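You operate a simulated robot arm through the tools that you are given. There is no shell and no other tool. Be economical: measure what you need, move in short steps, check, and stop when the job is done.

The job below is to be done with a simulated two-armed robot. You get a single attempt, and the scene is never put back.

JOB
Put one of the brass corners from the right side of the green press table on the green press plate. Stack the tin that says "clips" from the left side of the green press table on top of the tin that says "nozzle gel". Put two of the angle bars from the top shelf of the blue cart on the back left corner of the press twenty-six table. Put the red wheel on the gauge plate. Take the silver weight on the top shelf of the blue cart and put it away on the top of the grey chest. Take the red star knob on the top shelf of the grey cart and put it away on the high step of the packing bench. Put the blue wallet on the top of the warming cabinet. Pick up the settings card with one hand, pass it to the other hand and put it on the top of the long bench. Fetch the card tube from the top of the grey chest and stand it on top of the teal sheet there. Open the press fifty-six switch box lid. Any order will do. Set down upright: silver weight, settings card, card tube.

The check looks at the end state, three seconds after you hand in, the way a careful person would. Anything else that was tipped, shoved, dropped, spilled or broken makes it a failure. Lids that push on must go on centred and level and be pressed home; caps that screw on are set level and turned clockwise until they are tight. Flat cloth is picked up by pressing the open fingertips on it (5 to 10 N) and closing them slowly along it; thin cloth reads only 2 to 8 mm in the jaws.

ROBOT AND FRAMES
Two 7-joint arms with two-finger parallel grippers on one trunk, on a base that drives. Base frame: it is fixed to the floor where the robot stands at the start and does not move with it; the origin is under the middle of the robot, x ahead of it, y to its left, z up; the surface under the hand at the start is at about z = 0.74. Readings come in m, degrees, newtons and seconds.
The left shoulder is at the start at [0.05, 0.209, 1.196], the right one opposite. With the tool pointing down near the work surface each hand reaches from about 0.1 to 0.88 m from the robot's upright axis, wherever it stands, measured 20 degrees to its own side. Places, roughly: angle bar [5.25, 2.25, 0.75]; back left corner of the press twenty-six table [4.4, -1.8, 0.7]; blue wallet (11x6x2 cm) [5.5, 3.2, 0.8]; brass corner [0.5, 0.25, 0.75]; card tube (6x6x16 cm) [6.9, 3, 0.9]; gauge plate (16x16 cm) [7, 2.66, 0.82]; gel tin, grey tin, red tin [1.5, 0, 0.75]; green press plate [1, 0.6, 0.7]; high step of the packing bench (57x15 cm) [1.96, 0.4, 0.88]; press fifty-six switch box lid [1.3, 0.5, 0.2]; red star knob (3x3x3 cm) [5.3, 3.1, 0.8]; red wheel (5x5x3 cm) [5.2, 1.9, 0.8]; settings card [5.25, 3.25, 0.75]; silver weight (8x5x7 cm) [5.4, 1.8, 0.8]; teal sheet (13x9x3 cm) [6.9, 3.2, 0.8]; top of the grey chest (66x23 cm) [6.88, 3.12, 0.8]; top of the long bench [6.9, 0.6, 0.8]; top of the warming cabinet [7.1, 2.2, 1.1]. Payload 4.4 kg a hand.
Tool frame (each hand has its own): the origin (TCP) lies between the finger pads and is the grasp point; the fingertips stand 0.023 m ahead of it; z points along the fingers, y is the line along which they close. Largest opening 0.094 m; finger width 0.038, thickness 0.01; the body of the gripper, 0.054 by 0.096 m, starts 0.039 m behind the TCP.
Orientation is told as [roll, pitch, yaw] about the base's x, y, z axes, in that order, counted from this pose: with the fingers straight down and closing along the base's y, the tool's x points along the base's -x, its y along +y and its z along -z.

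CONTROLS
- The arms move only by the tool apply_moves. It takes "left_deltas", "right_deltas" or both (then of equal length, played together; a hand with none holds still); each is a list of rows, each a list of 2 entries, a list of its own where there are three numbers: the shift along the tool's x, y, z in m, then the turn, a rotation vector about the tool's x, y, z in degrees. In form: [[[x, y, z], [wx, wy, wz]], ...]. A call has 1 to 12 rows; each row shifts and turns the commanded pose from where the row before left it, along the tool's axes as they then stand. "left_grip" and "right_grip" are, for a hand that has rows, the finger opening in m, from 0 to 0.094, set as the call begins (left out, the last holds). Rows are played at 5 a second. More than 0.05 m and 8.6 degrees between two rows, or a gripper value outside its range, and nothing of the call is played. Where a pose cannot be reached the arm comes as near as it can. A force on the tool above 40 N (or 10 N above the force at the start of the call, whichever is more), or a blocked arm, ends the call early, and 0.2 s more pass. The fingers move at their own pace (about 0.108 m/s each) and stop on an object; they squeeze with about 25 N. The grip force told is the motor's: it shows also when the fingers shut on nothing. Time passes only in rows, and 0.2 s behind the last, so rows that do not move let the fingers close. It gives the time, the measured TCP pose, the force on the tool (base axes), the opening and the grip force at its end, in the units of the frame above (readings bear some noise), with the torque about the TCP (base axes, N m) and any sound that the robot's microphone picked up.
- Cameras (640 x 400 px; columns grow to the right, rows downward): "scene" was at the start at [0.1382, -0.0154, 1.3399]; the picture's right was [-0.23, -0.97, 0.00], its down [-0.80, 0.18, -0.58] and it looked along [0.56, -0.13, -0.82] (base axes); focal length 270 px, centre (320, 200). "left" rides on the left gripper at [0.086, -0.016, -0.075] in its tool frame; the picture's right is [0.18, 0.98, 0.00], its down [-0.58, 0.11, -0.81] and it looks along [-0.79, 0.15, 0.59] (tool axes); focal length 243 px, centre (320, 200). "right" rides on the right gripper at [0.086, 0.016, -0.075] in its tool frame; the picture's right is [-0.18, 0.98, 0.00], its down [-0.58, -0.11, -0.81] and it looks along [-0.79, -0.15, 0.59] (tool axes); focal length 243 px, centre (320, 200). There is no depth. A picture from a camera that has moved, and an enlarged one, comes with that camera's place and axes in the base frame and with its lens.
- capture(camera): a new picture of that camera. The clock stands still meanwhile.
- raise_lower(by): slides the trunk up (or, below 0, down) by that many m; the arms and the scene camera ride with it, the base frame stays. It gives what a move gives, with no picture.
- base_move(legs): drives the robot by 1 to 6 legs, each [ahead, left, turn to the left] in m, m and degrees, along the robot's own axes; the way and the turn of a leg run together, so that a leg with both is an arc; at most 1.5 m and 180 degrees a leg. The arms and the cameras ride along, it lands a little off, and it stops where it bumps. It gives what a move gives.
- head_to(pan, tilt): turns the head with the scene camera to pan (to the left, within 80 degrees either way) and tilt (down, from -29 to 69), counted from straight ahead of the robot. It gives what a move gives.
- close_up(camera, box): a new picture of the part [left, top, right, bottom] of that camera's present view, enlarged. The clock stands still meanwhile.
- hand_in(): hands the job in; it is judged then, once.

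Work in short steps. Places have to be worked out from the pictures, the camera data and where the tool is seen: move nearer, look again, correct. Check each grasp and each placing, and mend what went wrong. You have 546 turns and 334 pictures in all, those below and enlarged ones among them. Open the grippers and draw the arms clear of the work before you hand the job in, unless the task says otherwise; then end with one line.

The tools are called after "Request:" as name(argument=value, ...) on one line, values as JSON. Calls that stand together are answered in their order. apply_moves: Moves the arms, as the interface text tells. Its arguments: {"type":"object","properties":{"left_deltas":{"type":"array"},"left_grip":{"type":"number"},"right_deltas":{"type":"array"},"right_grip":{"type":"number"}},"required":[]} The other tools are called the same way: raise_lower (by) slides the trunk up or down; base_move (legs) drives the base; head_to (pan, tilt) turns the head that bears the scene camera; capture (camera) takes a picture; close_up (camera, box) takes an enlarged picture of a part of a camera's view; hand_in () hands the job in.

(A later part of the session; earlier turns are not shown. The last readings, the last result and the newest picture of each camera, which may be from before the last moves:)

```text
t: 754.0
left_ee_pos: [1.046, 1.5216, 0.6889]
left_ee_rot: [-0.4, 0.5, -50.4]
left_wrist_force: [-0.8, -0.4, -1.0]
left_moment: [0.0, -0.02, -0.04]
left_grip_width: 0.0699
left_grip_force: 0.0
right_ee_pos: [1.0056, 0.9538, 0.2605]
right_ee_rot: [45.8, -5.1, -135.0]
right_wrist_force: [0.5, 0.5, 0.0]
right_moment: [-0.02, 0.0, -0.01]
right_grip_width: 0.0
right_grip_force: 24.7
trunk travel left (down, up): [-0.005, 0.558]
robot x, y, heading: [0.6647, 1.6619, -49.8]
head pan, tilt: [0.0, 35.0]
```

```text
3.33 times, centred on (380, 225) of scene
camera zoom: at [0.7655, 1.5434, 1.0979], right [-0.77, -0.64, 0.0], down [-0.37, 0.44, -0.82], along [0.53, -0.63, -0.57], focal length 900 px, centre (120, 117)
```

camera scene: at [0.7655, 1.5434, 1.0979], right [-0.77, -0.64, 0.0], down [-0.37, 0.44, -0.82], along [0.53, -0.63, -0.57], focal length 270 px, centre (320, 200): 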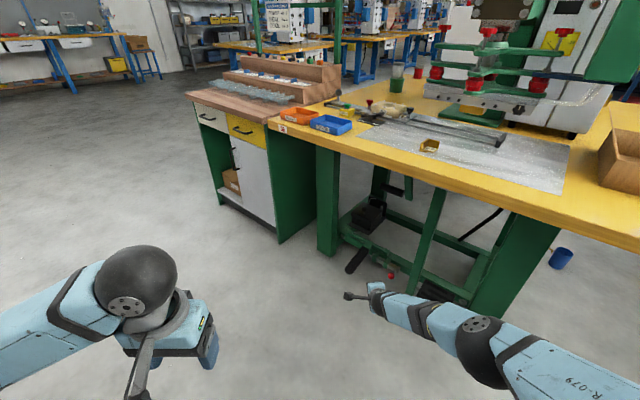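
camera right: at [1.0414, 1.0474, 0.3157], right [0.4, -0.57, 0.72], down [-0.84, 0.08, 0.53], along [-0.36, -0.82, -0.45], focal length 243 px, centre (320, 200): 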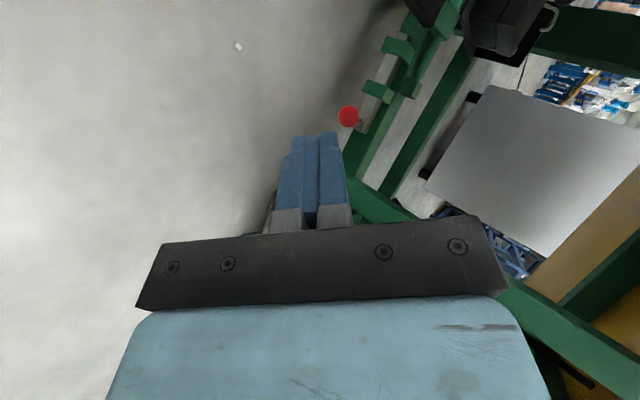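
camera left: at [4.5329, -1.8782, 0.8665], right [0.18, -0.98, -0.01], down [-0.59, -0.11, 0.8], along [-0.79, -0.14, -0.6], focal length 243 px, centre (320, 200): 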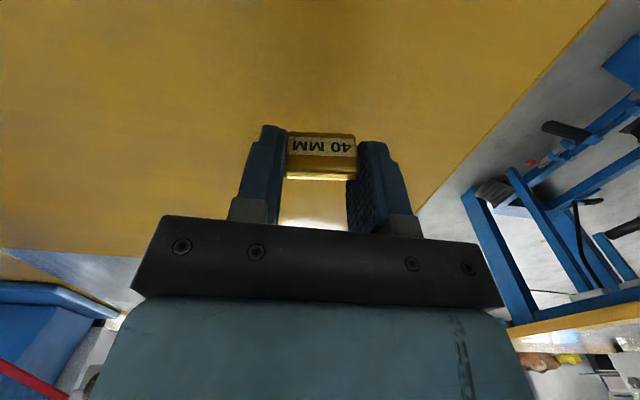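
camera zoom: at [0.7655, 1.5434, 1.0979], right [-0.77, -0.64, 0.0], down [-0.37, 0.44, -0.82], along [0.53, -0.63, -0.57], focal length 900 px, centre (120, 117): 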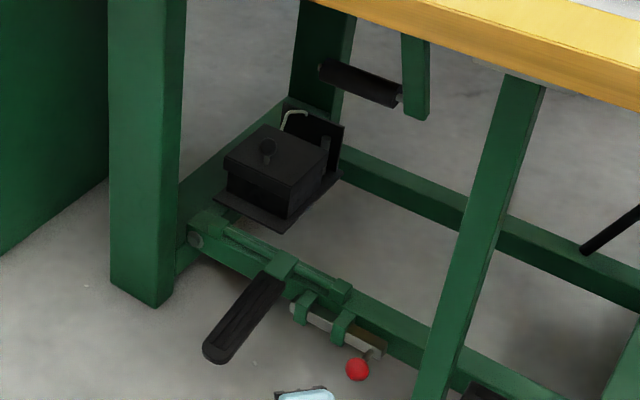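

Triangulated from two views: lid spans x 1.237–1.356, y 0.486–0.597, top z≈0.253 (skirt bottom ≈0.231), ball (1.30,0.567,0.28). With the lid nearer than thought, heading −67° with the fingertip at x≈1.262 is best. I reposition.

Request:
base_move(legs=[[-0.15, 0, 0], [0, 0, -17.2], [0.26, 0.375, 0]])

Request:
apply_moves(right_deltas=[[[0, -0.015, -0.005], [0, 0, 0]], [[0, -0.015, -0.005], [0, 0, 0]], [[0, -0.01, 0], [0, 0, 0]], [[0, 0, 0], [0, 0, 0]]])

Request:
capture(camera="scene")

Request:
capture(camera="right")

```text
t: 759.8
left_ee_pos: [1.3378, 1.4336, 0.6883]
left_ee_rot: [-0.5, 0.5, -67.6]
left_wrist_force: [-0.2, 0.4, 0.1]
left_moment: [0.04, 0.02, -0.01]
left_grip_width: 0.0701
left_grip_force: 0.0
right_ee_pos: [1.133, 0.903, 0.2604]
right_ee_rot: [45.9, -5.1, -152.3]
right_wrist_force: [-0.3, 0.1, 0.7]
right_moment: [0.0, 0.02, -0.03]
right_grip_width: 0.0
right_grip_force: 25.1
trunk travel left (down, up): [-0.005, 0.558]
robot x, y, heading: [1.0203, 1.6788, -67.4]
head pan, tilt: [0.0, 35.0]
```

```text
t: 760.8
left_ee_pos: [1.3375, 1.4324, 0.6889]
left_ee_rot: [-0.4, 0.4, -67.6]
left_wrist_force: [-0.2, 0.3, 0.0]
left_moment: [-0.01, -0.02, 0.01]
left_grip_width: 0.0698
left_grip_force: 0.1
right_ee_pos: [1.1177, 0.9316, 0.2401]
right_ee_rot: [45.5, -5.5, -152.4]
right_wrist_force: [0.4, -1.0, 0.0]
right_moment: [0.0, 0.01, 0.02]
right_grip_width: 0.0
right_grip_force: 25.0
right hand out of reach, approached as far as the arm can: row 3
trunk travel left (down, up): [-0.005, 0.558]
robot x, y, heading: [1.0154, 1.6792, -67.1]
head pan, tilt: [0.0, 35.0]
```

```text
118 pictures are left
camera scene: at [1.0764, 1.5378, 1.0979], right [-0.92, -0.39, 0.0], down [-0.22, 0.53, -0.82], along [0.32, -0.76, -0.57], focal length 270 px, centre (320, 200)
```

scene: 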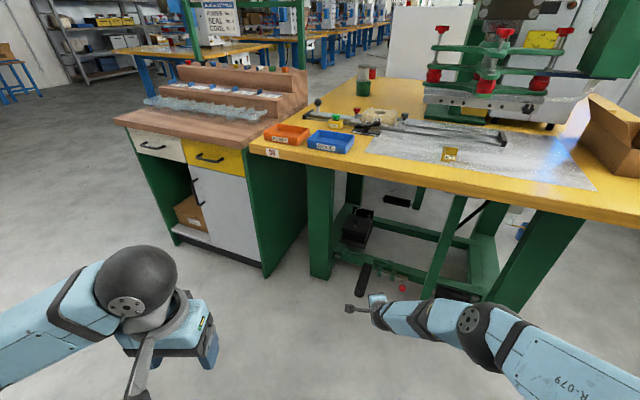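

```text
117 pictures are left
camera right: at [1.1793, 1.0106, 0.2944], right [0.21, -0.67, 0.71], down [-0.77, 0.33, 0.54], along [-0.6, -0.67, -0.44], focal length 243 px, centre (320, 200)
```

right: 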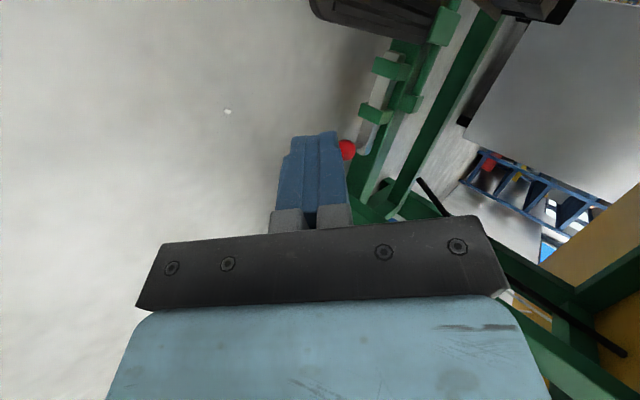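

Drive in 0.25 m (fingertip stops just short of the lid).

Request:
base_move(legs=[[0.25, 0, 0]])

Request:
capture(camera="right")

Request:
capture(camera="scene")

```text
t: 762.6
left_ee_pos: [1.4325, 1.2057, 0.689]
left_ee_rot: [-0.4, 0.4, -67.6]
left_wrist_force: [0.3, -0.1, 0.4]
left_moment: [0.0, -0.02, -0.02]
left_grip_width: 0.0698
left_grip_force: 0.1
right_ee_pos: [1.2115, 0.7055, 0.2394]
right_ee_rot: [45.4, -5.4, -152.4]
right_wrist_force: [-0.4, -0.2, 0.8]
right_moment: [-0.04, 0.02, 0.0]
right_grip_width: 0.0
right_grip_force: 24.9
trunk travel left (down, up): [-0.005, 0.558]
robot x, y, heading: [1.1167, 1.4527, -67.5]
head pan, tilt: [0.0, 35.0]
```

```text
116 pictures are left
camera right: at [1.2744, 0.7834, 0.2943], right [0.22, -0.67, 0.71], down [-0.77, 0.33, 0.54], along [-0.6, -0.67, -0.44], focal length 243 px, centre (320, 200)
```

right: 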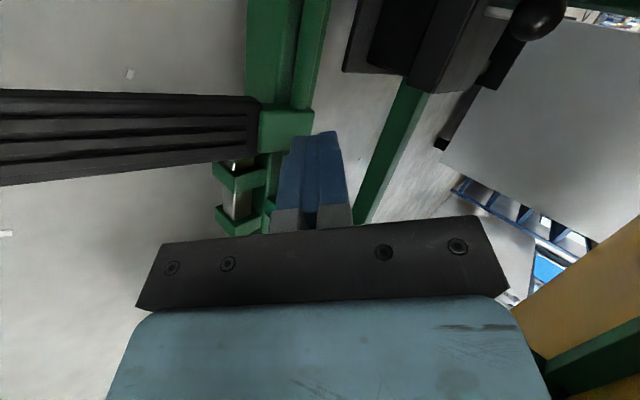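

```text
115 pictures are left
camera scene: at [1.1714, 1.3105, 1.0979], right [-0.92, -0.39, 0.0], down [-0.22, 0.53, -0.82], along [0.32, -0.76, -0.57], focal length 270 px, centre (320, 200)
```

scene: 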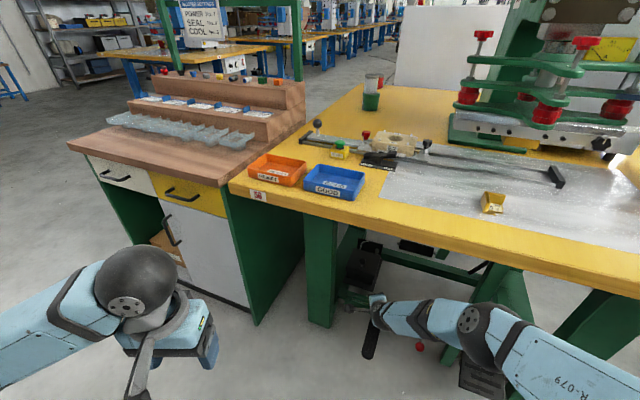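

The lid's front-right lower corner shows at ≈(1.245,0.597,0.233). I lower the fingertip ~1 cm and check.

Request:
apply_moves(right_deltas=[[[0, -0.01, 0.005], [0, 0, 0]], [[0, -0.003, 0.003], [0, 0, 0]], [[0, 0, 0], [0, 0, 0]]])

Request:
base_move(legs=[[0.05, 0.012, 0]])

Request:
capture(camera="right")

```text
t: 763.4
left_ee_pos: [1.4322, 1.2067, 0.688]
left_ee_rot: [-0.4, 0.4, -67.5]
left_wrist_force: [0.7, -0.1, 0.3]
left_moment: [0.03, 0.0, -0.03]
left_grip_width: 0.0702
left_grip_force: 0.1
right_ee_pos: [1.2084, 0.7071, 0.2246]
right_ee_rot: [45.4, -5.5, -152.4]
right_wrist_force: [0.4, 0.4, -0.1]
right_moment: [0.01, -0.04, -0.05]
right_grip_width: 0.0
right_grip_force: 25.3
trunk travel left (down, up): [-0.005, 0.558]
robot x, y, heading: [1.1093, 1.4508, -67.4]
head pan, tilt: [0.0, 35.0]
```

```text
t: 764.3
left_ee_pos: [1.4622, 1.1654, 0.6893]
left_ee_rot: [-0.4, 0.4, -67.6]
left_wrist_force: [0.0, 0.5, 0.0]
left_moment: [-0.01, 0.01, 0.0]
left_grip_width: 0.0699
left_grip_force: 0.1
right_ee_pos: [1.239, 0.6667, 0.2237]
right_ee_rot: [45.4, -5.4, -152.4]
right_wrist_force: [0.2, -0.3, -0.2]
right_moment: [0.03, -0.02, -0.01]
right_grip_width: 0.0001
right_grip_force: 25.0
trunk travel left (down, up): [-0.005, 0.558]
robot x, y, heading: [1.1401, 1.4101, -67.4]
head pan, tilt: [0.0, 35.0]
```

```text
114 pictures are left
camera right: at [1.3017, 0.7447, 0.2794], right [0.22, -0.67, 0.71], down [-0.77, 0.33, 0.54], along [-0.6, -0.67, -0.44], focal length 243 px, centre (320, 200)
```

right: 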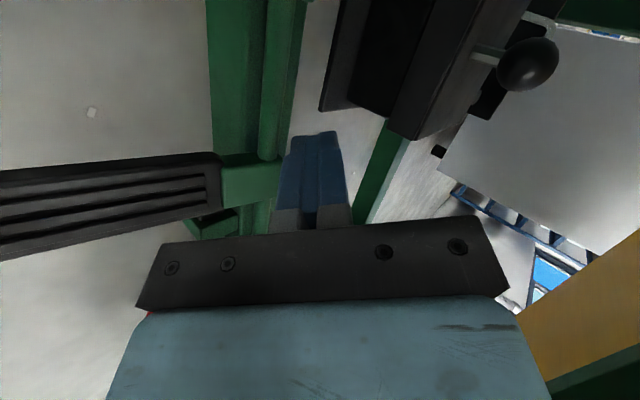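

By the hand camera (same frame as the fingertip) the lid's lower edge is z≈0.215, so I lower the tip another 2 cm before sliding under.

Request:
apply_moves(right_deltas=[[[0, -0.012, 0.006], [0, 0, 0]], [[0, -0.008, 0.006], [0, 0, 0]], [[0, 0, 0], [0, 0, 0]]])

Request:
capture(camera="right")

```text
t: 765.1
left_ee_pos: [1.4627, 1.1657, 0.6889]
left_ee_rot: [-0.4, 0.4, -67.6]
left_wrist_force: [-0.7, -0.1, 0.5]
left_moment: [-0.02, 0.03, -0.04]
left_grip_width: 0.0699
left_grip_force: 0.0
right_ee_pos: [1.2306, 0.6744, 0.209]
right_ee_rot: [45.4, -5.4, -152.3]
right_wrist_force: [-1.0, -0.7, -0.2]
right_moment: [-0.02, -0.01, -0.02]
right_grip_width: 0.0
right_grip_force: 25.4
right hand out of reach, approached as far as the arm can: row 1, 2
trunk travel left (down, up): [-0.005, 0.558]
robot x, y, heading: [1.1439, 1.4112, -67.4]
head pan, tilt: [0.0, 35.0]
```

```text
113 pictures are left
camera right: at [1.2947, 0.7535, 0.2639], right [0.22, -0.67, 0.71], down [-0.77, 0.33, 0.54], along [-0.6, -0.67, -0.44], focal length 243 px, centre (320, 200)
```

right: 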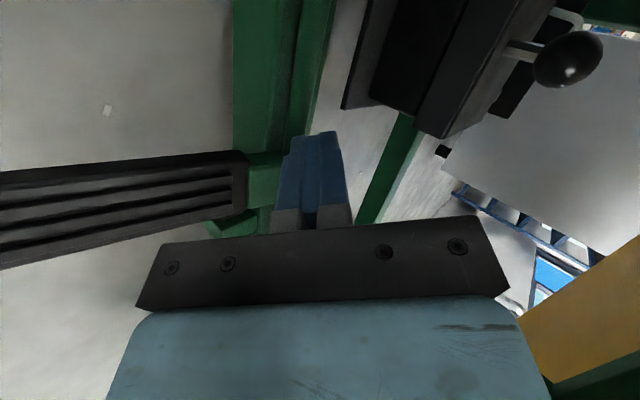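

Tip is now ≈2 cm below the lid's lower edge. Drive 5.8 cm so its corner goes under the lip.

Request:
base_move(legs=[[0.057, 0, 0]])

Request:
capture(camera="right")

```text
t: 766.1
left_ee_pos: [1.4852, 1.1135, 0.6884]
left_ee_rot: [-0.4, 0.3, -67.5]
left_wrist_force: [0.5, -0.5, -0.8]
left_moment: [0.02, 0.03, 0.03]
left_grip_width: 0.0698
left_grip_force: 0.1
right_ee_pos: [1.2543, 0.6233, 0.2091]
right_ee_rot: [45.4, -5.4, -152.4]
right_wrist_force: [-0.1, 0.2, -1.0]
right_moment: [0.0, 0.0, -0.01]
right_grip_width: 0.0
right_grip_force: 24.8
trunk travel left (down, up): [-0.005, 0.558]
robot x, y, heading: [1.1611, 1.3596, -67.5]
head pan, tilt: [0.0, 35.0]
```

```text
112 pictures are left
camera right: at [1.317, 0.701, 0.264], right [0.22, -0.67, 0.71], down [-0.77, 0.33, 0.54], along [-0.6, -0.67, -0.44], focal length 243 px, centre (320, 200)
```

right: 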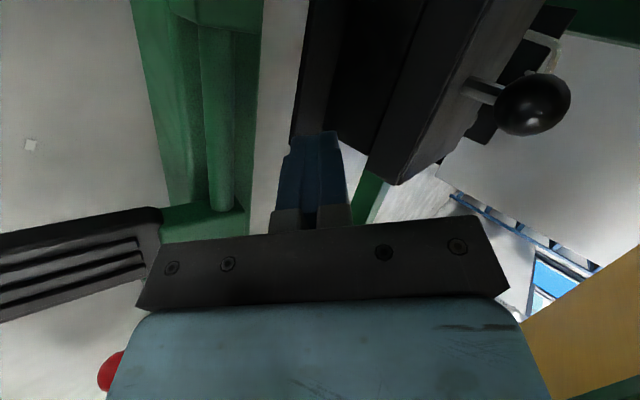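

The tip is in front of the box face, below the lip. Move straight up 2 cm in small rows and watch force.

Request:
apply_moves(right_deltas=[[[0, 0.0072, -0.0069], [0, 0, 0]], [[0, 0.0072, -0.0069], [0, 0, 0]], [[0, 0, 0], [0, 0, 0]]])

Request:
capture(camera="right")

```text
t: 766.9
left_ee_pos: [1.4849, 1.1141, 0.6893]
left_ee_rot: [-0.4, 0.4, -67.6]
left_wrist_force: [0.2, 0.2, -0.4]
left_moment: [0.02, 0.03, -0.02]
left_grip_width: 0.0697
left_grip_force: 0.0
right_ee_pos: [1.2593, 0.6202, 0.2287]
right_ee_rot: [44.9, -5.7, -152.5]
right_wrist_force: [0.1, 0.7, 0.0]
right_moment: [-0.01, 0.0, -0.02]
right_grip_width: 0.0002
right_grip_force: 25.4
right hand out of reach, approached as far as the arm can: row 2
trunk travel left (down, up): [-0.005, 0.558]
robot x, y, heading: [1.1634, 1.3597, -67.3]
head pan, tilt: [0.0, 35.0]
```

```text
111 pictures are left
camera right: at [1.323, 0.6989, 0.2833], right [0.22, -0.67, 0.71], down [-0.77, 0.33, 0.55], along [-0.6, -0.66, -0.44], focal length 243 px, centre (320, 200)
```

right: 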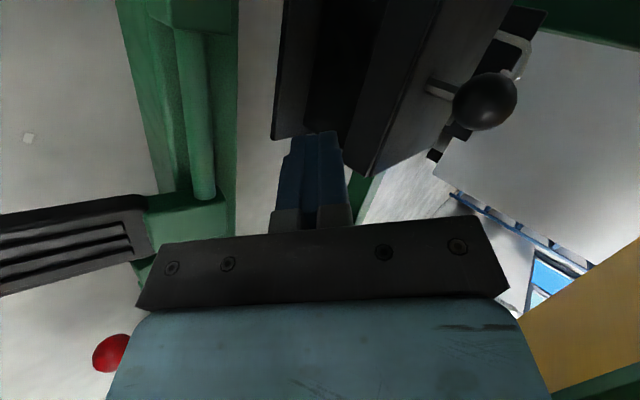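

Request:
apply_moves(right_deltas=[[[0, 0.0055, -0.0055], [0, 0, 0]], [[0, 0.0055, -0.0055], [0, 0, 0]], [[0, 0, 0], [0, 0, 0]]])

Request:
capture(camera="right")

```text
t: 767.9
left_ee_pos: [1.4845, 1.1171, 0.6925]
left_ee_rot: [-0.5, 0.2, -67.6]
left_wrist_force: [0.7, 0.2, -0.2]
left_moment: [0.02, -0.01, -0.01]
left_grip_width: 0.0699
left_grip_force: 0.1
right_ee_pos: [1.2618, 0.6699, 0.2123]
right_ee_rot: [41.8, -4.9, -151.4]
right_wrist_force: [0.1, 0.1, 0.1]
right_moment: [-0.01, 0.0, 0.0]
right_grip_width: 0.0001
right_grip_force: 24.8
right hand out of reach, approached as far as the arm can: row 2
trunk travel left (down, up): [-0.005, 0.558]
robot x, y, heading: [1.1669, 1.3602, -67.2]
head pan, tilt: [0.0, 35.0]
stopped in row 3 (right hand): the arm was blocked; the commanded pose is now the measured one
```

```text
110 pictures are left
camera right: at [1.3257, 0.745, 0.2706], right [0.24, -0.71, 0.67], down [-0.76, 0.29, 0.58], along [-0.6, -0.65, -0.47], focal length 243 px, centre (320, 200)
```

right: 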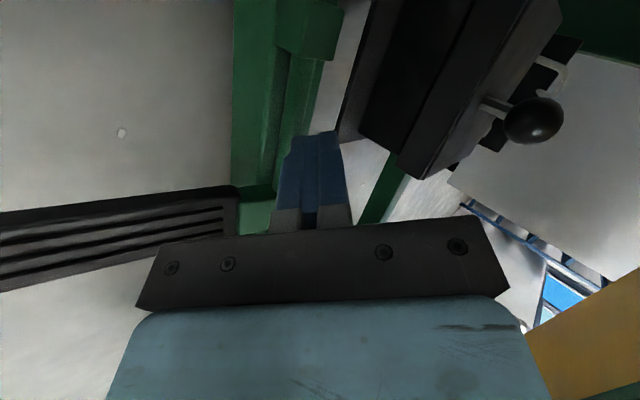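

Request:
capture(camera="scene")

```text
109 pictures are left
camera scene: at [1.2231, 1.222, 1.1016], right [-0.92, -0.39, 0.0], down [-0.22, 0.53, -0.82], along [0.32, -0.76, -0.57], focal length 270 px, centre (320, 200)
```

scene: 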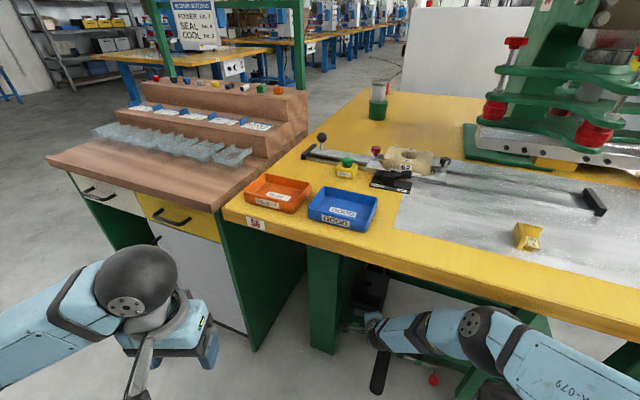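

The elbow bent and touched the table edge. Better: keep the arm straight and swing it from the shoulder. I back off, straighten the arm first, then retry with a swing motion.

Request:
base_move(legs=[[-0.1, 0, 0]])

Request:
apply_moves(right_deltas=[[[0, 0.014, 0.0145], [-1, 0, 0]], [[0, 0.014, 0.0145], [-1, 0, 0]], [[0, 0.004, 0.004], [0, 0, 0]], [[0, 0, 0], [0, 0, 0]]])

Request:
capture(camera="scene")

Request:
capture(camera="right")

```text
t: 769.0
left_ee_pos: [1.4468, 1.2064, 0.6895]
left_ee_rot: [-0.5, 0.4, -67.5]
left_wrist_force: [-1.2, -0.3, -0.9]
left_moment: [-0.02, -0.01, 0.01]
left_grip_width: 0.07
left_grip_force: 0.0
right_ee_pos: [1.224, 0.7565, 0.2094]
right_ee_rot: [41.8, -4.9, -151.3]
right_wrist_force: [0.1, 0.8, 0.5]
right_moment: [-0.03, 0.02, -0.06]
right_grip_width: 0.0
right_grip_force: 25.3
trunk travel left (down, up): [-0.005, 0.558]
robot x, y, heading: [1.126, 1.4505, -67.3]
head pan, tilt: [0.0, 35.0]
```

```text
t: 770.0
left_ee_pos: [1.4476, 1.2074, 0.6878]
left_ee_rot: [-0.3, 0.5, -67.5]
left_wrist_force: [0.1, 0.9, -0.1]
left_moment: [0.03, -0.01, -0.02]
left_grip_width: 0.0699
left_grip_force: 0.0
right_ee_pos: [1.2461, 0.7215, 0.2191]
right_ee_rot: [43.8, -4.9, -151.4]
right_wrist_force: [-0.4, 0.1, -0.3]
right_moment: [0.01, 0.02, 0.02]
right_grip_width: 0.0001
right_grip_force: 25.1
right hand out of reach, approached as far as the arm can: row 2
trunk travel left (down, up): [-0.005, 0.558]
robot x, y, heading: [1.1273, 1.4513, -67.2]
head pan, tilt: [0.0, 35.0]
```

```text
108 pictures are left
camera scene: at [1.1853, 1.3112, 1.0979], right [-0.92, -0.39, 0.0], down [-0.22, 0.53, -0.82], along [0.32, -0.76, -0.57], focal length 270 px, centre (320, 200)
```

scene: 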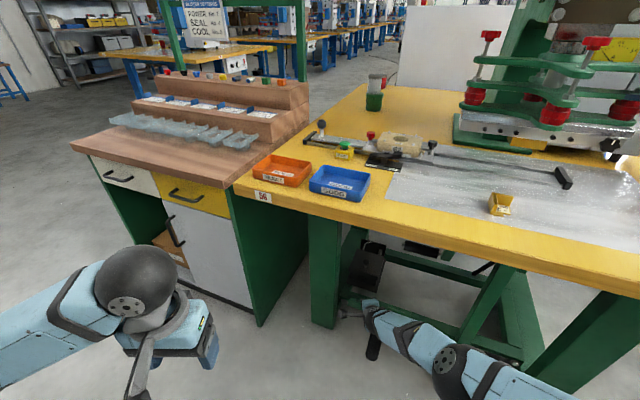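

```text
107 pictures are left
camera right: at [1.307, 0.799, 0.2755], right [0.23, -0.68, 0.69], down [-0.77, 0.3, 0.55], along [-0.59, -0.66, -0.46], focal length 243 px, centre (320, 200)
```

right: 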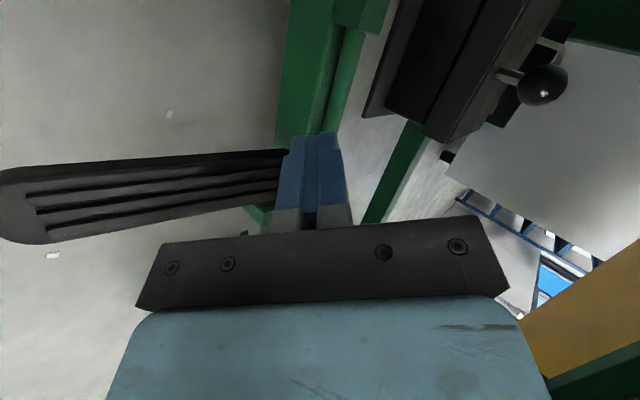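

The arm is now truly straight with a low elbow. I shift right and in (fingertip to just before the lip), lowering it 8 mm.

Request:
base_move(legs=[[0.03, -0.03, 0]])

Request:
apply_moves(right_deltas=[[[0, -0.009, 0.003], [0, 0, 0]], [[0, 0, 0], [0, 0, 0]]])

Request:
capture(camera="right")

```text
t: 771.0
left_ee_pos: [1.4307, 1.169, 0.6879]
left_ee_rot: [-0.5, 0.4, -67.5]
left_wrist_force: [0.8, 0.9, -0.3]
left_moment: [-0.03, 0.03, 0.01]
left_grip_width: 0.07
left_grip_force: 0.1
right_ee_pos: [1.2293, 0.6831, 0.2184]
right_ee_rot: [43.8, -4.9, -151.5]
right_wrist_force: [-0.5, 0.1, -0.1]
right_moment: [-0.02, 0.0, -0.01]
right_grip_width: 0.0002
right_grip_force: 24.9
trunk travel left (down, up): [-0.005, 0.558]
robot x, y, heading: [1.1126, 1.4119, -67.3]
head pan, tilt: [0.0, 35.0]
```

```text
t: 771.6
left_ee_pos: [1.4306, 1.1689, 0.6889]
left_ee_rot: [-0.4, 0.4, -67.4]
left_wrist_force: [-0.4, 0.3, -0.1]
left_moment: [0.04, -0.02, 0.01]
left_grip_width: 0.0699
left_grip_force: 0.0
right_ee_pos: [1.2262, 0.6894, 0.2166]
right_ee_rot: [43.8, -5.0, -151.5]
right_wrist_force: [0.0, -0.3, -1.3]
right_moment: [-0.02, -0.05, -0.02]
right_grip_width: 0.0
right_grip_force: 24.9
right hand out of reach, approached as far as the arm can: row 1
trunk travel left (down, up): [-0.005, 0.558]
robot x, y, heading: [1.107, 1.4119, -67.6]
head pan, tilt: [0.0, 35.0]
```

```text
106 pictures are left
camera right: at [1.2882, 0.7658, 0.2723], right [0.23, -0.68, 0.69], down [-0.78, 0.3, 0.55], along [-0.59, -0.66, -0.46], focal length 243 px, centre (320, 200)
```

right: 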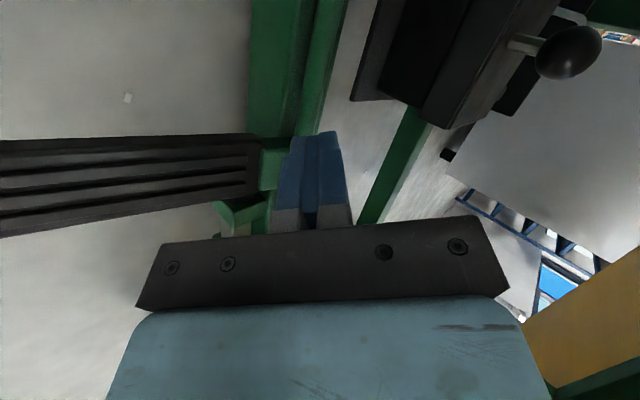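

Tip top is ~6 mm below the lip's lower edge. Drive in 7.4 cm.

Request:
base_move(legs=[[0.074, 0, 0]])

Request:
capture(camera="right")

```text
t: 772.6
left_ee_pos: [1.4583, 1.101, 0.6893]
left_ee_rot: [-0.4, 0.4, -67.5]
left_wrist_force: [-0.6, -0.6, 0.6]
left_moment: [0.0, -0.01, -0.02]
left_grip_width: 0.0702
left_grip_force: 0.1
right_ee_pos: [1.2552, 0.621, 0.2159]
right_ee_rot: [43.8, -4.9, -151.5]
right_wrist_force: [0.3, -0.6, 0.7]
right_moment: [0.0, -0.01, 0.04]
right_grip_width: 0.0001
right_grip_force: 24.9
trunk travel left (down, up): [-0.005, 0.558]
robot x, y, heading: [1.1368, 1.3478, -67.2]
head pan, tilt: [0.0, 35.0]
```

```text
105 pictures are left
camera right: at [1.3165, 0.6983, 0.2722], right [0.23, -0.68, 0.69], down [-0.78, 0.3, 0.55], along [-0.59, -0.66, -0.46], focal length 243 px, centre (320, 200)
```

right: 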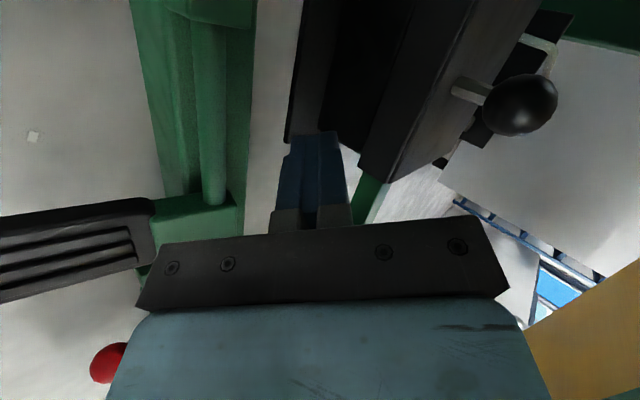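

Now the swing: first ~1 cm straight up, then rotate about the shoulder in small rows.

Request:
apply_moves(right_deltas=[[[0, 0.0085, -0.0085], [0, 0, 0]], [[0, 0.01, 0], [-0.6, 0, 0]], [[0, 0, 0], [0, 0, 0]]])

Request:
capture(camera="right")

```text
t: 773.4
left_ee_pos: [1.461, 1.1035, 0.6877]
left_ee_rot: [-0.6, 0.3, -67.5]
left_wrist_force: [-0.3, 0.1, -0.1]
left_moment: [0.04, 0.0, -0.01]
left_grip_width: 0.0698
left_grip_force: 0.1
right_ee_pos: [1.2645, 0.6258, 0.2291]
right_ee_rot: [44.0, -4.8, -151.2]
right_wrist_force: [-0.2, -0.1, 0.1]
right_moment: [0.0, -0.05, -0.02]
right_grip_width: 0.0002
right_grip_force: 25.5
trunk travel left (down, up): [-0.005, 0.558]
robot x, y, heading: [1.1312, 1.348, -67.3]
head pan, tilt: [0.0, 35.0]
```

```text
104 pictures are left
camera right: at [1.3249, 0.7039, 0.2856], right [0.23, -0.68, 0.7], down [-0.78, 0.3, 0.55], along [-0.58, -0.67, -0.46], focal length 243 px, centre (320, 200)
```

right: 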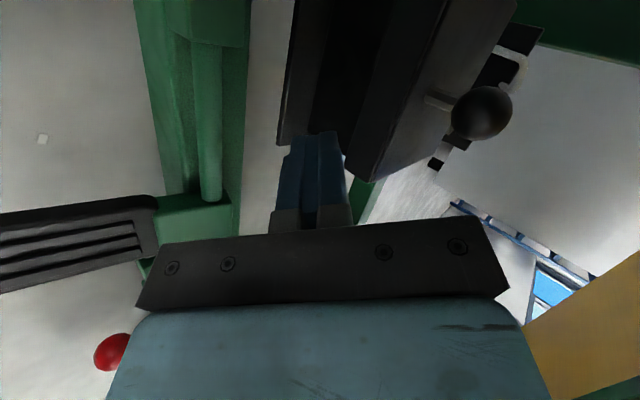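

Request:
capture(camera="scene")

Request:
close_up(camera="scene", box=[300, 240, 460, 360])

```text
103 pictures are left
camera scene: at [1.1997, 1.2082, 1.0972], right [-0.92, -0.39, 0.0], down [-0.22, 0.53, -0.82], along [0.32, -0.76, -0.57], focal length 270 px, centre (320, 200)
```

scene: 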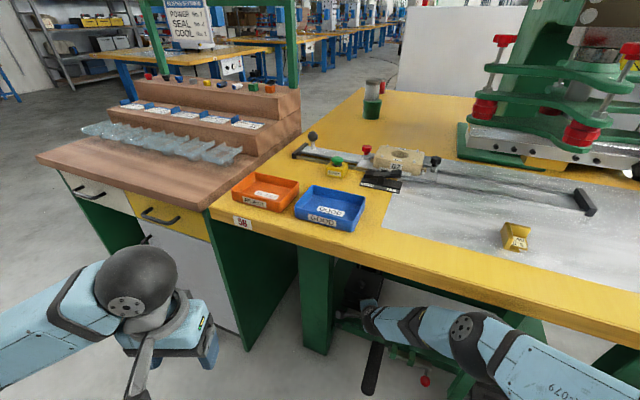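

```text
3.33 times, centred on (380, 300) of scene
camera zoom: at [1.1997, 1.2082, 1.0972], right [-0.92, -0.39, 0.0], down [-0.22, 0.53, -0.82], along [0.32, -0.76, -0.57], focal length 900 px, centre (120, -133)
```

zoom: 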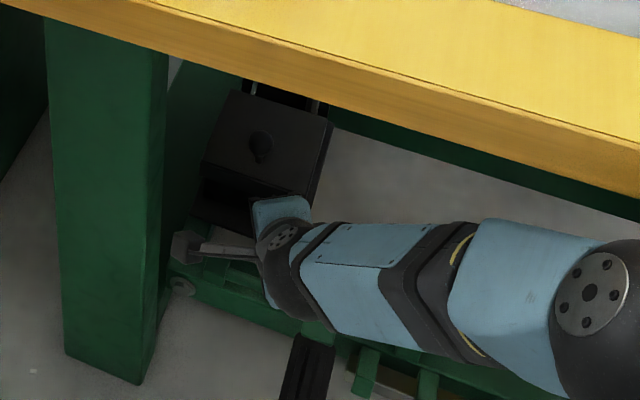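

Hooking the lip is too tight. I return to gripping the ball knob (now located at ≈(1.30,0.567,0.262)) with fingers side by side — that also keeps the hand camera off the leg. Back out and roll the tool back.

Request:
base_move(legs=[[-0.25, 0, 0]])

Request:
apply_moves(right_deltas=[[[0, 0, 0], [0, 0, -8]], [[0, 0, 0], [0, 0, -8]], [[0, 0, 0], [0, 0, -8]], [[0, 0, 0], [0, 0, -8]], [[0, 0, 0], [0, 0, -8]], [[0, 0, 0], [0, 0, -8]], [[0, 0, 0], [0, 0, -8]], [[0, 0, 0], [0, 0, -8]], [[0, 0, 0], [0, 0, -8]], [[0, 0, 0], [0, 0, -8]], [[0, 0, 0], [0, 0, -5]]], right_grip=0.06)

Request:
capture(camera="scene")

Request:
capture(camera="right")

```text
t: 775.3
left_ee_pos: [1.3618, 1.3323, 0.689]
left_ee_rot: [-0.4, 0.4, -67.5]
left_wrist_force: [0.6, 0.4, 1.1]
left_moment: [0.01, 0.0, 0.02]
left_grip_width: 0.0701
left_grip_force: 0.0
right_ee_pos: [1.1641, 0.8457, 0.2351]
right_ee_rot: [44.4, -4.9, -151.4]
right_wrist_force: [-0.4, -1.2, -0.6]
right_moment: [-0.01, -0.02, 0.01]
right_grip_width: 0.0001
right_grip_force: 25.2
trunk travel left (down, up): [-0.005, 0.558]
robot x, y, heading: [1.0411, 1.5792, -67.2]
head pan, tilt: [0.0, 35.0]
```

```text
t: 777.7
left_ee_pos: [1.3622, 1.3326, 0.6895]
left_ee_rot: [-0.4, 0.4, -67.5]
left_wrist_force: [0.5, -0.3, 0.2]
left_moment: [-0.02, -0.01, 0.0]
left_grip_width: 0.0699
left_grip_force: 0.0
right_ee_pos: [1.1655, 0.8471, 0.2346]
right_ee_rot: [-2.2, -44.7, -63.4]
right_wrist_force: [0.5, -0.2, -0.8]
right_moment: [-0.01, -0.06, -0.03]
right_grip_width: 0.0598
right_grip_force: 0.1
trunk travel left (down, up): [-0.005, 0.558]
robot x, y, heading: [1.0382, 1.5787, -67.0]
head pan, tilt: [0.0, 35.0]
```

```text
101 pictures are left
camera scene: at [1.1007, 1.4356, 1.0979], right [-0.92, -0.39, 0.0], down [-0.22, 0.53, -0.82], along [0.32, -0.75, -0.57], focal length 270 px, centre (320, 200)
```

scene: 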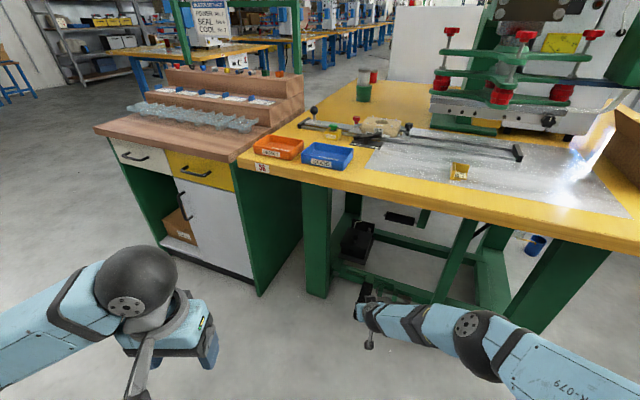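

```text
100 pictures are left
camera right: at [1.1314, 0.9548, 0.2262], right [0.95, 0.3, 0.1], down [-0.14, 0.1, 0.98], along [0.29, -0.95, 0.14], focal length 243 px, centre (320, 200)
```

right: 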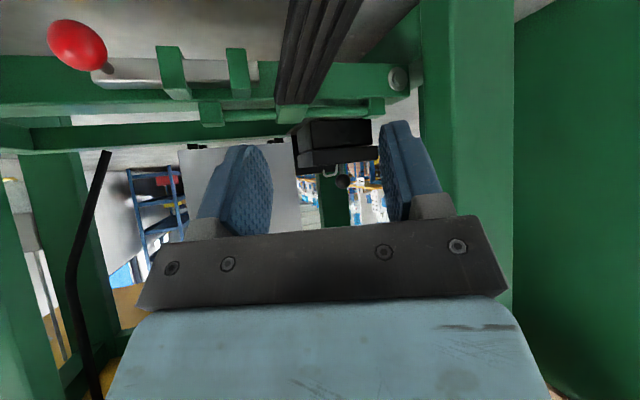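

Clear view of the ball (344,182) → ≈(1.296,0.567,0.259). I swing the arm up a bit (flatter) to z≈0.29 before driving in.

Request:
apply_moves(right_deltas=[[[-0.016, 0, 0], [0, -1, 0]], [[-0.016, 0, 0], [0, -1, 0]], [[-0.016, 0, 0], [0, -1, 0]], [[-0.016, 0, 0], [0, -1, 0]], [[-0.016, 0, 0.01], [0, -1, 0]], [[0, 0, 0], [0, 0, 0]]])

Request:
capture(camera="right")

Request:
capture(camera="scene")

```text
t: 779.1
left_ee_pos: [1.3618, 1.3317, 0.6888]
left_ee_rot: [-0.4, 0.4, -67.4]
left_wrist_force: [0.5, -0.6, 0.2]
left_moment: [0.0, -0.03, -0.02]
left_grip_width: 0.07
left_grip_force: 0.1
right_ee_pos: [1.1926, 0.7908, 0.2866]
right_ee_rot: [-2.1, -49.6, -63.3]
right_wrist_force: [0.1, -0.3, -0.6]
right_moment: [0.0, -0.03, -0.03]
right_grip_width: 0.0601
right_grip_force: 0.0
trunk travel left (down, up): [-0.005, 0.558]
robot x, y, heading: [1.0389, 1.5756, -67.0]
head pan, tilt: [0.0, 35.0]
```

```text
99 pictures are left
camera right: at [1.1591, 0.8978, 0.2679], right [0.94, 0.31, 0.12], down [-0.18, 0.18, 0.97], along [0.28, -0.93, 0.22], focal length 243 px, centre (320, 200)
```

right: 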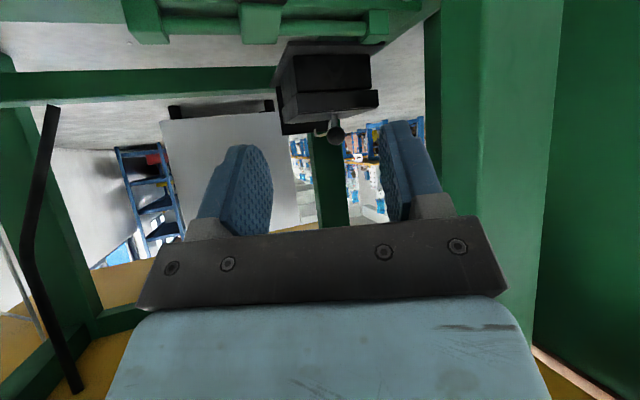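

```text
98 pictures are left
camera scene: at [1.1007, 1.4356, 1.0979], right [-0.92, -0.39, 0.0], down [-0.22, 0.53, -0.82], along [0.32, -0.75, -0.57], focal length 270 px, centre (320, 200)
```

scene: 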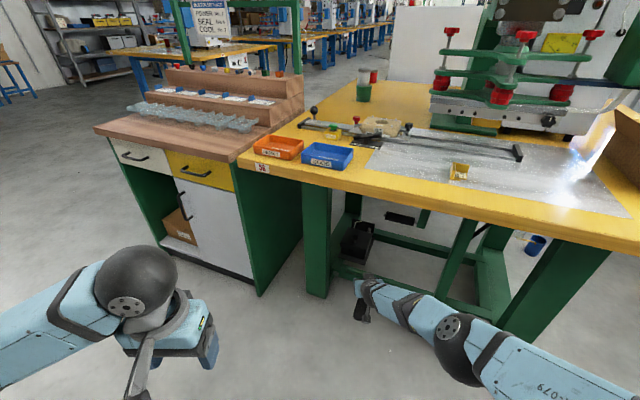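

Arm straight, elbow low. Ball triangulated at ≈(1.290,0.575,0.2575). Drive in 0.17 first.

Request:
base_move(legs=[[0.17, 0.004, 0]])

Request:
capture(camera="right")

```text
t: 780.5
left_ee_pos: [1.4321, 1.1782, 0.6885]
left_ee_rot: [-0.4, 0.4, -67.4]
left_wrist_force: [-0.3, -0.5, -0.1]
left_moment: [-0.01, 0.0, -0.03]
left_grip_width: 0.0699
left_grip_force: 0.1
right_ee_pos: [1.2618, 0.637, 0.2869]
right_ee_rot: [-2.2, -49.6, -63.3]
right_wrist_force: [0.5, -0.3, -0.3]
right_moment: [0.03, 0.01, -0.01]
right_grip_width: 0.0599
right_grip_force: 0.0
trunk travel left (down, up): [-0.005, 0.558]
robot x, y, heading: [1.1094, 1.4229, -66.9]
head pan, tilt: [0.0, 35.0]
```

```text
97 pictures are left
camera right: at [1.2282, 0.744, 0.2676], right [0.94, 0.31, 0.12], down [-0.18, 0.18, 0.97], along [0.28, -0.93, 0.22], focal length 243 px, centre (320, 200)
```

right: 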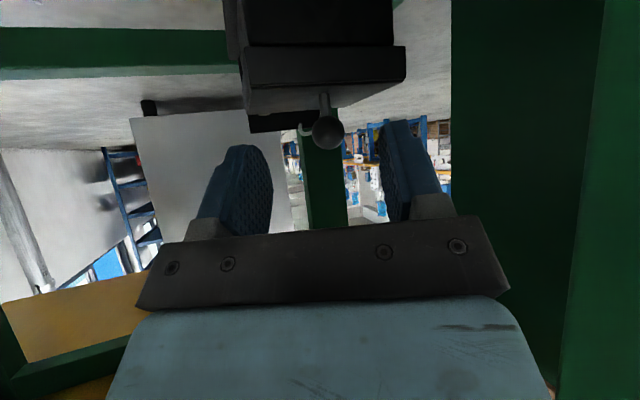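

Request:
base_move(legs=[[0.05, 0.004, 0]])

Request:
capture(camera="right")

Request:
close_up(camera="scene", box=[300, 220, 500, 370])

```text
t: 781.4
left_ee_pos: [1.4541, 1.1341, 0.6882]
left_ee_rot: [-0.4, 0.4, -67.4]
left_wrist_force: [-0.4, -0.4, -0.9]
left_moment: [0.0, -0.01, 0.04]
left_grip_width: 0.07
left_grip_force: 0.1
right_ee_pos: [1.2853, 0.591, 0.2857]
right_ee_rot: [-2.1, -49.6, -63.3]
right_wrist_force: [-1.0, 0.7, 0.1]
right_moment: [0.01, -0.02, -0.02]
right_grip_width: 0.0599
right_grip_force: 0.0
trunk travel left (down, up): [-0.005, 0.558]
robot x, y, heading: [1.1363, 1.3763, -67.2]
head pan, tilt: [0.0, 35.0]
```

```text
96 pictures are left
camera right: at [1.251, 0.7001, 0.2676], right [0.94, 0.31, 0.12], down [-0.18, 0.18, 0.97], along [0.28, -0.93, 0.22], focal length 243 px, centre (320, 200)
```

right: 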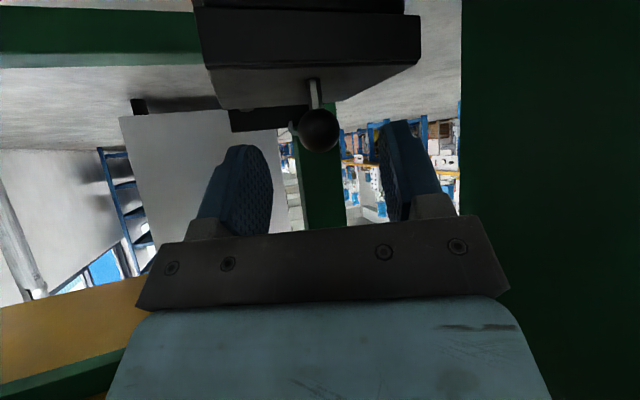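

```text
2.67 times, centred on (400, 295) of scene
camera zoom: at [1.1929, 1.2376, 1.0979], right [-0.92, -0.39, 0.0], down [-0.22, 0.53, -0.82], along [0.32, -0.75, -0.57], focal length 720 px, centre (107, -53)
```

zoom: 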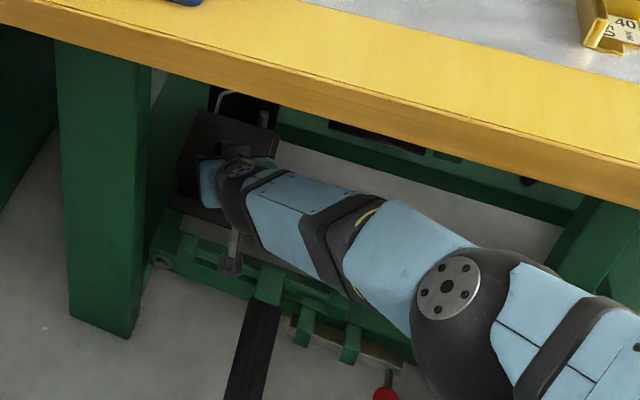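

From the lid's edges: ball ≈(1.293,0.574,0.260) — exactly on the tool axis, 30 mm ahead. Advance 18 mm along the axis and close.

Request:
apply_moves(right_deltas=[[[0, 0, 0.009], [0, 0, 0]], [[0, 0, 0.009], [0, 0, 0]], [[0, 0, 0], [0, 0, 0]]])

Request:
capture(camera="right")

```text
t: 782.2
left_ee_pos: [1.4543, 1.134, 0.6885]
left_ee_rot: [-0.4, 0.4, -67.4]
left_wrist_force: [-0.3, -0.6, 0.3]
left_moment: [0.01, -0.01, 0.01]
left_grip_width: 0.0701
left_grip_force: 0.0
right_ee_pos: [1.2846, 0.5933, 0.2864]
right_ee_rot: [-2.1, -49.7, -63.4]
right_wrist_force: [0.7, 0.5, 0.6]
right_moment: [-0.01, 0.03, 0.02]
right_grip_width: 0.0599
right_grip_force: 0.1
right hand out of reach, approached as far as the arm can: row 1, 2
trunk travel left (down, up): [-0.005, 0.558]
robot x, y, heading: [1.1274, 1.3783, -66.9]
head pan, tilt: [0.0, 35.0]
```

```text
94 pictures are left
camera right: at [1.2511, 0.7001, 0.2677], right [0.94, 0.31, 0.12], down [-0.18, 0.18, 0.97], along [0.28, -0.93, 0.22], focal length 243 px, centre (320, 200)
```

right: 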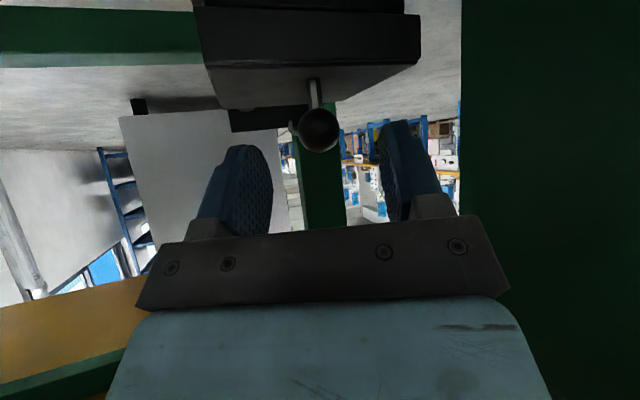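

Straight arm can't extend more; I swing down ~18 mm and use the base for the last 26 mm.

Request:
apply_moves(right_deltas=[[[0.0115, 0, 0], [0, 0.7, 0]], [[0.0115, 0, 0], [0, 0.7, 0]], [[0, 0, 0], [0, 0, 0]]])

Request:
base_move(legs=[[0.025, 0, 0]])

Request:
capture(camera="right")

```text
t: 783.0
left_ee_pos: [1.4552, 1.1357, 0.6886]
left_ee_rot: [-0.5, 0.5, -67.4]
left_wrist_force: [-0.1, -1.0, -0.5]
left_moment: [0.02, 0.0, 0.01]
left_grip_width: 0.0699
left_grip_force: 0.0
right_ee_pos: [1.2778, 0.6057, 0.2683]
right_ee_rot: [-2.1, -48.2, -63.4]
right_wrist_force: [-0.8, -2.0, -0.4]
right_moment: [-0.02, 0.04, 0.0]
right_grip_width: 0.0598
right_grip_force: 0.0
trunk travel left (down, up): [-0.005, 0.558]
robot x, y, heading: [1.1311, 1.3788, -66.9]
head pan, tilt: [0.0, 35.0]
```

```text
t: 783.9
left_ee_pos: [1.4633, 1.1115, 0.6888]
left_ee_rot: [-0.4, 0.4, -67.4]
left_wrist_force: [0.3, -0.8, -0.4]
left_moment: [0.03, -0.01, 0.01]
left_grip_width: 0.0701
left_grip_force: 0.1
right_ee_pos: [1.2873, 0.5841, 0.2683]
right_ee_rot: [-2.0, -48.2, -63.4]
right_wrist_force: [0.5, 0.0, 0.5]
right_moment: [-0.01, 0.0, 0.03]
right_grip_width: 0.0601
right_grip_force: 0.1
trunk travel left (down, up): [-0.005, 0.558]
robot x, y, heading: [1.1409, 1.3578, -66.8]
head pan, tilt: [0.0, 35.0]
```

```text
93 pictures are left
camera right: at [1.2537, 0.6908, 0.2532], right [0.94, 0.31, 0.11], down [-0.17, 0.16, 0.97], along [0.28, -0.94, 0.2], focal length 243 px, centre (320, 200)
```

right: 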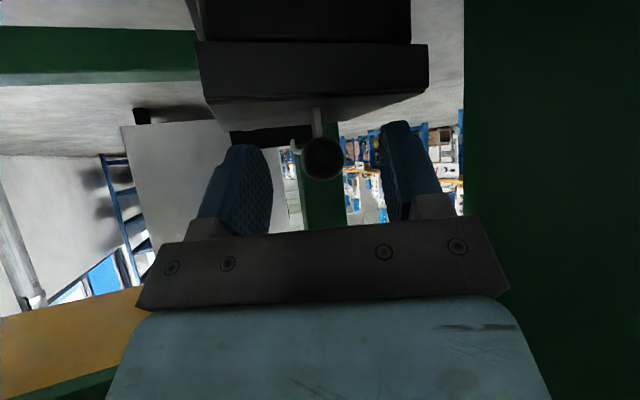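

Ball is centred, 15 mm ahead of the TCP between the pads. Close.

Request:
apply_moves(right_deltas=[[[0, 0, 0], [0, 0, 0]], [[0, 0, 0], [0, 0, 0]], [[0, 0, 0], [0, 0, 0]]], right_grip=0.0)

Request:
capture(camera="right")

```text
t: 784.6
left_ee_pos: [1.4638, 1.112, 0.6893]
left_ee_rot: [-0.4, 0.4, -67.4]
left_wrist_force: [-0.4, 0.2, -0.6]
left_moment: [0.03, -0.02, -0.05]
left_grip_width: 0.0702
left_grip_force: 0.0
right_ee_pos: [1.2872, 0.5839, 0.2696]
right_ee_rot: [-2.0, -48.2, -63.3]
right_wrist_force: [-0.2, -0.7, 0.7]
right_moment: [-0.02, 0.01, -0.01]
right_grip_width: 0.0
right_grip_force: 24.5
trunk travel left (down, up): [-0.005, 0.558]
robot x, y, heading: [1.1414, 1.3592, -67.2]
head pan, tilt: [0.0, 35.0]
```

```text
92 pictures are left
camera right: at [1.2537, 0.6908, 0.2533], right [0.94, 0.31, 0.11], down [-0.17, 0.16, 0.97], along [0.28, -0.94, 0.2], focal length 243 px, centre (320, 200)
```

right: 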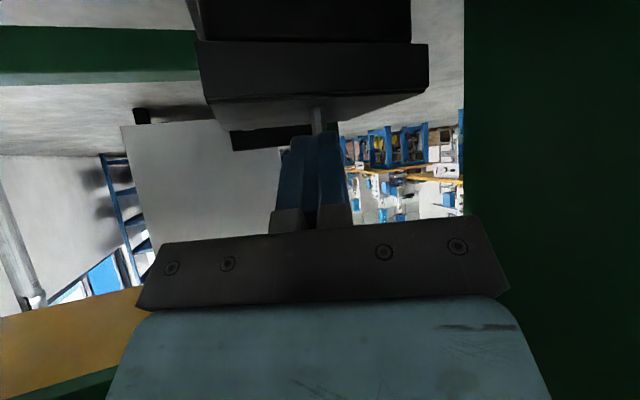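

It closed on nothing: the ball is a little farther (≈(1.302,0.546,0.258)). Reopen, drive 3.2 cm further, and close again.

Request:
apply_moves(right_deltas=[[[0, 0, 0], [0, 0, 0]], [[0, 0, 0], [0, 0, 0]]], right_grip=0.06)

Request:
base_move(legs=[[0.032, 0, 0]])

Request:
capture(camera="right")

```text
t: 785.2
left_ee_pos: [1.4642, 1.1118, 0.6887]
left_ee_rot: [-0.4, 0.5, -67.3]
left_wrist_force: [-0.2, -0.4, -0.6]
left_moment: [-0.01, -0.01, -0.02]
left_grip_width: 0.0697
left_grip_force: 0.1
right_ee_pos: [1.2877, 0.5828, 0.2683]
right_ee_rot: [-2.0, -48.2, -63.3]
right_wrist_force: [0.3, 0.1, -0.2]
right_moment: [0.02, 0.0, -0.01]
right_grip_width: 0.06
right_grip_force: 0.1
trunk travel left (down, up): [-0.005, 0.558]
robot x, y, heading: [1.1407, 1.3596, -67.0]
head pan, tilt: [0.0, 35.0]
```

```text
t: 786.1
left_ee_pos: [1.4764, 1.084, 0.6894]
left_ee_rot: [-0.4, 0.4, -67.5]
left_wrist_force: [-1.5, 0.0, -0.6]
left_moment: [0.03, 0.0, 0.02]
left_grip_width: 0.07
left_grip_force: 0.0
right_ee_pos: [1.2998, 0.5536, 0.2696]
right_ee_rot: [-2.0, -48.2, -63.5]
right_wrist_force: [0.1, 0.4, -0.5]
right_moment: [0.0, 0.01, 0.02]
right_grip_width: 0.0597
right_grip_force: 0.1
trunk travel left (down, up): [-0.005, 0.558]
robot x, y, heading: [1.1558, 1.3297, -67.2]
head pan, tilt: [0.0, 35.0]
```

```text
91 pictures are left
camera right: at [1.266, 0.662, 0.2531], right [0.94, 0.31, 0.11], down [-0.17, 0.16, 0.97], along [0.28, -0.94, 0.2], focal length 243 px, centre (320, 200)
```

right: 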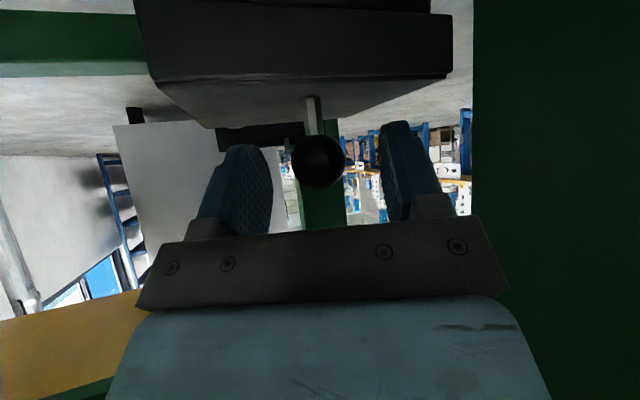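

Request:
apply_moves(right_deltas=[[[0, 0, 0], [0, 0, 0]], [[0, 0, 0], [0, 0, 0]], [[0, 0, 0], [0, 0, 0]]], right_grip=0.0)

Request:
capture(camera="right")

```text
t: 786.9
left_ee_pos: [1.4758, 1.0833, 0.6883]
left_ee_rot: [-0.5, 0.4, -67.5]
left_wrist_force: [0.3, -0.5, 0.1]
left_moment: [-0.01, 0.01, -0.03]
left_grip_width: 0.07
left_grip_force: 0.1
right_ee_pos: [1.2984, 0.5531, 0.269]
right_ee_rot: [-2.1, -48.3, -63.4]
right_wrist_force: [-5.2, -1.4, 1.0]
right_moment: [-0.05, 0.09, -0.07]
right_grip_width: 0.028
right_grip_force: 44.7
trunk travel left (down, up): [-0.005, 0.558]
robot x, y, heading: [1.1519, 1.3273, -67.4]
head pan, tilt: [0.0, 35.0]
```

```text
90 pictures are left
camera right: at [1.265, 0.6614, 0.2533], right [0.95, 0.31, 0.11], down [-0.17, 0.16, 0.97], along [0.28, -0.94, 0.2], focal length 243 px, centre (320, 200)
```

right: 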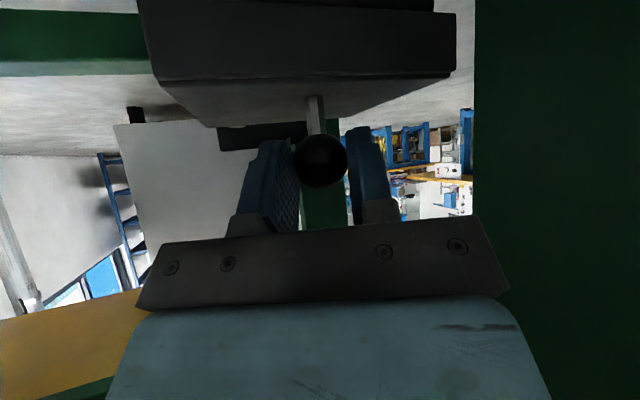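

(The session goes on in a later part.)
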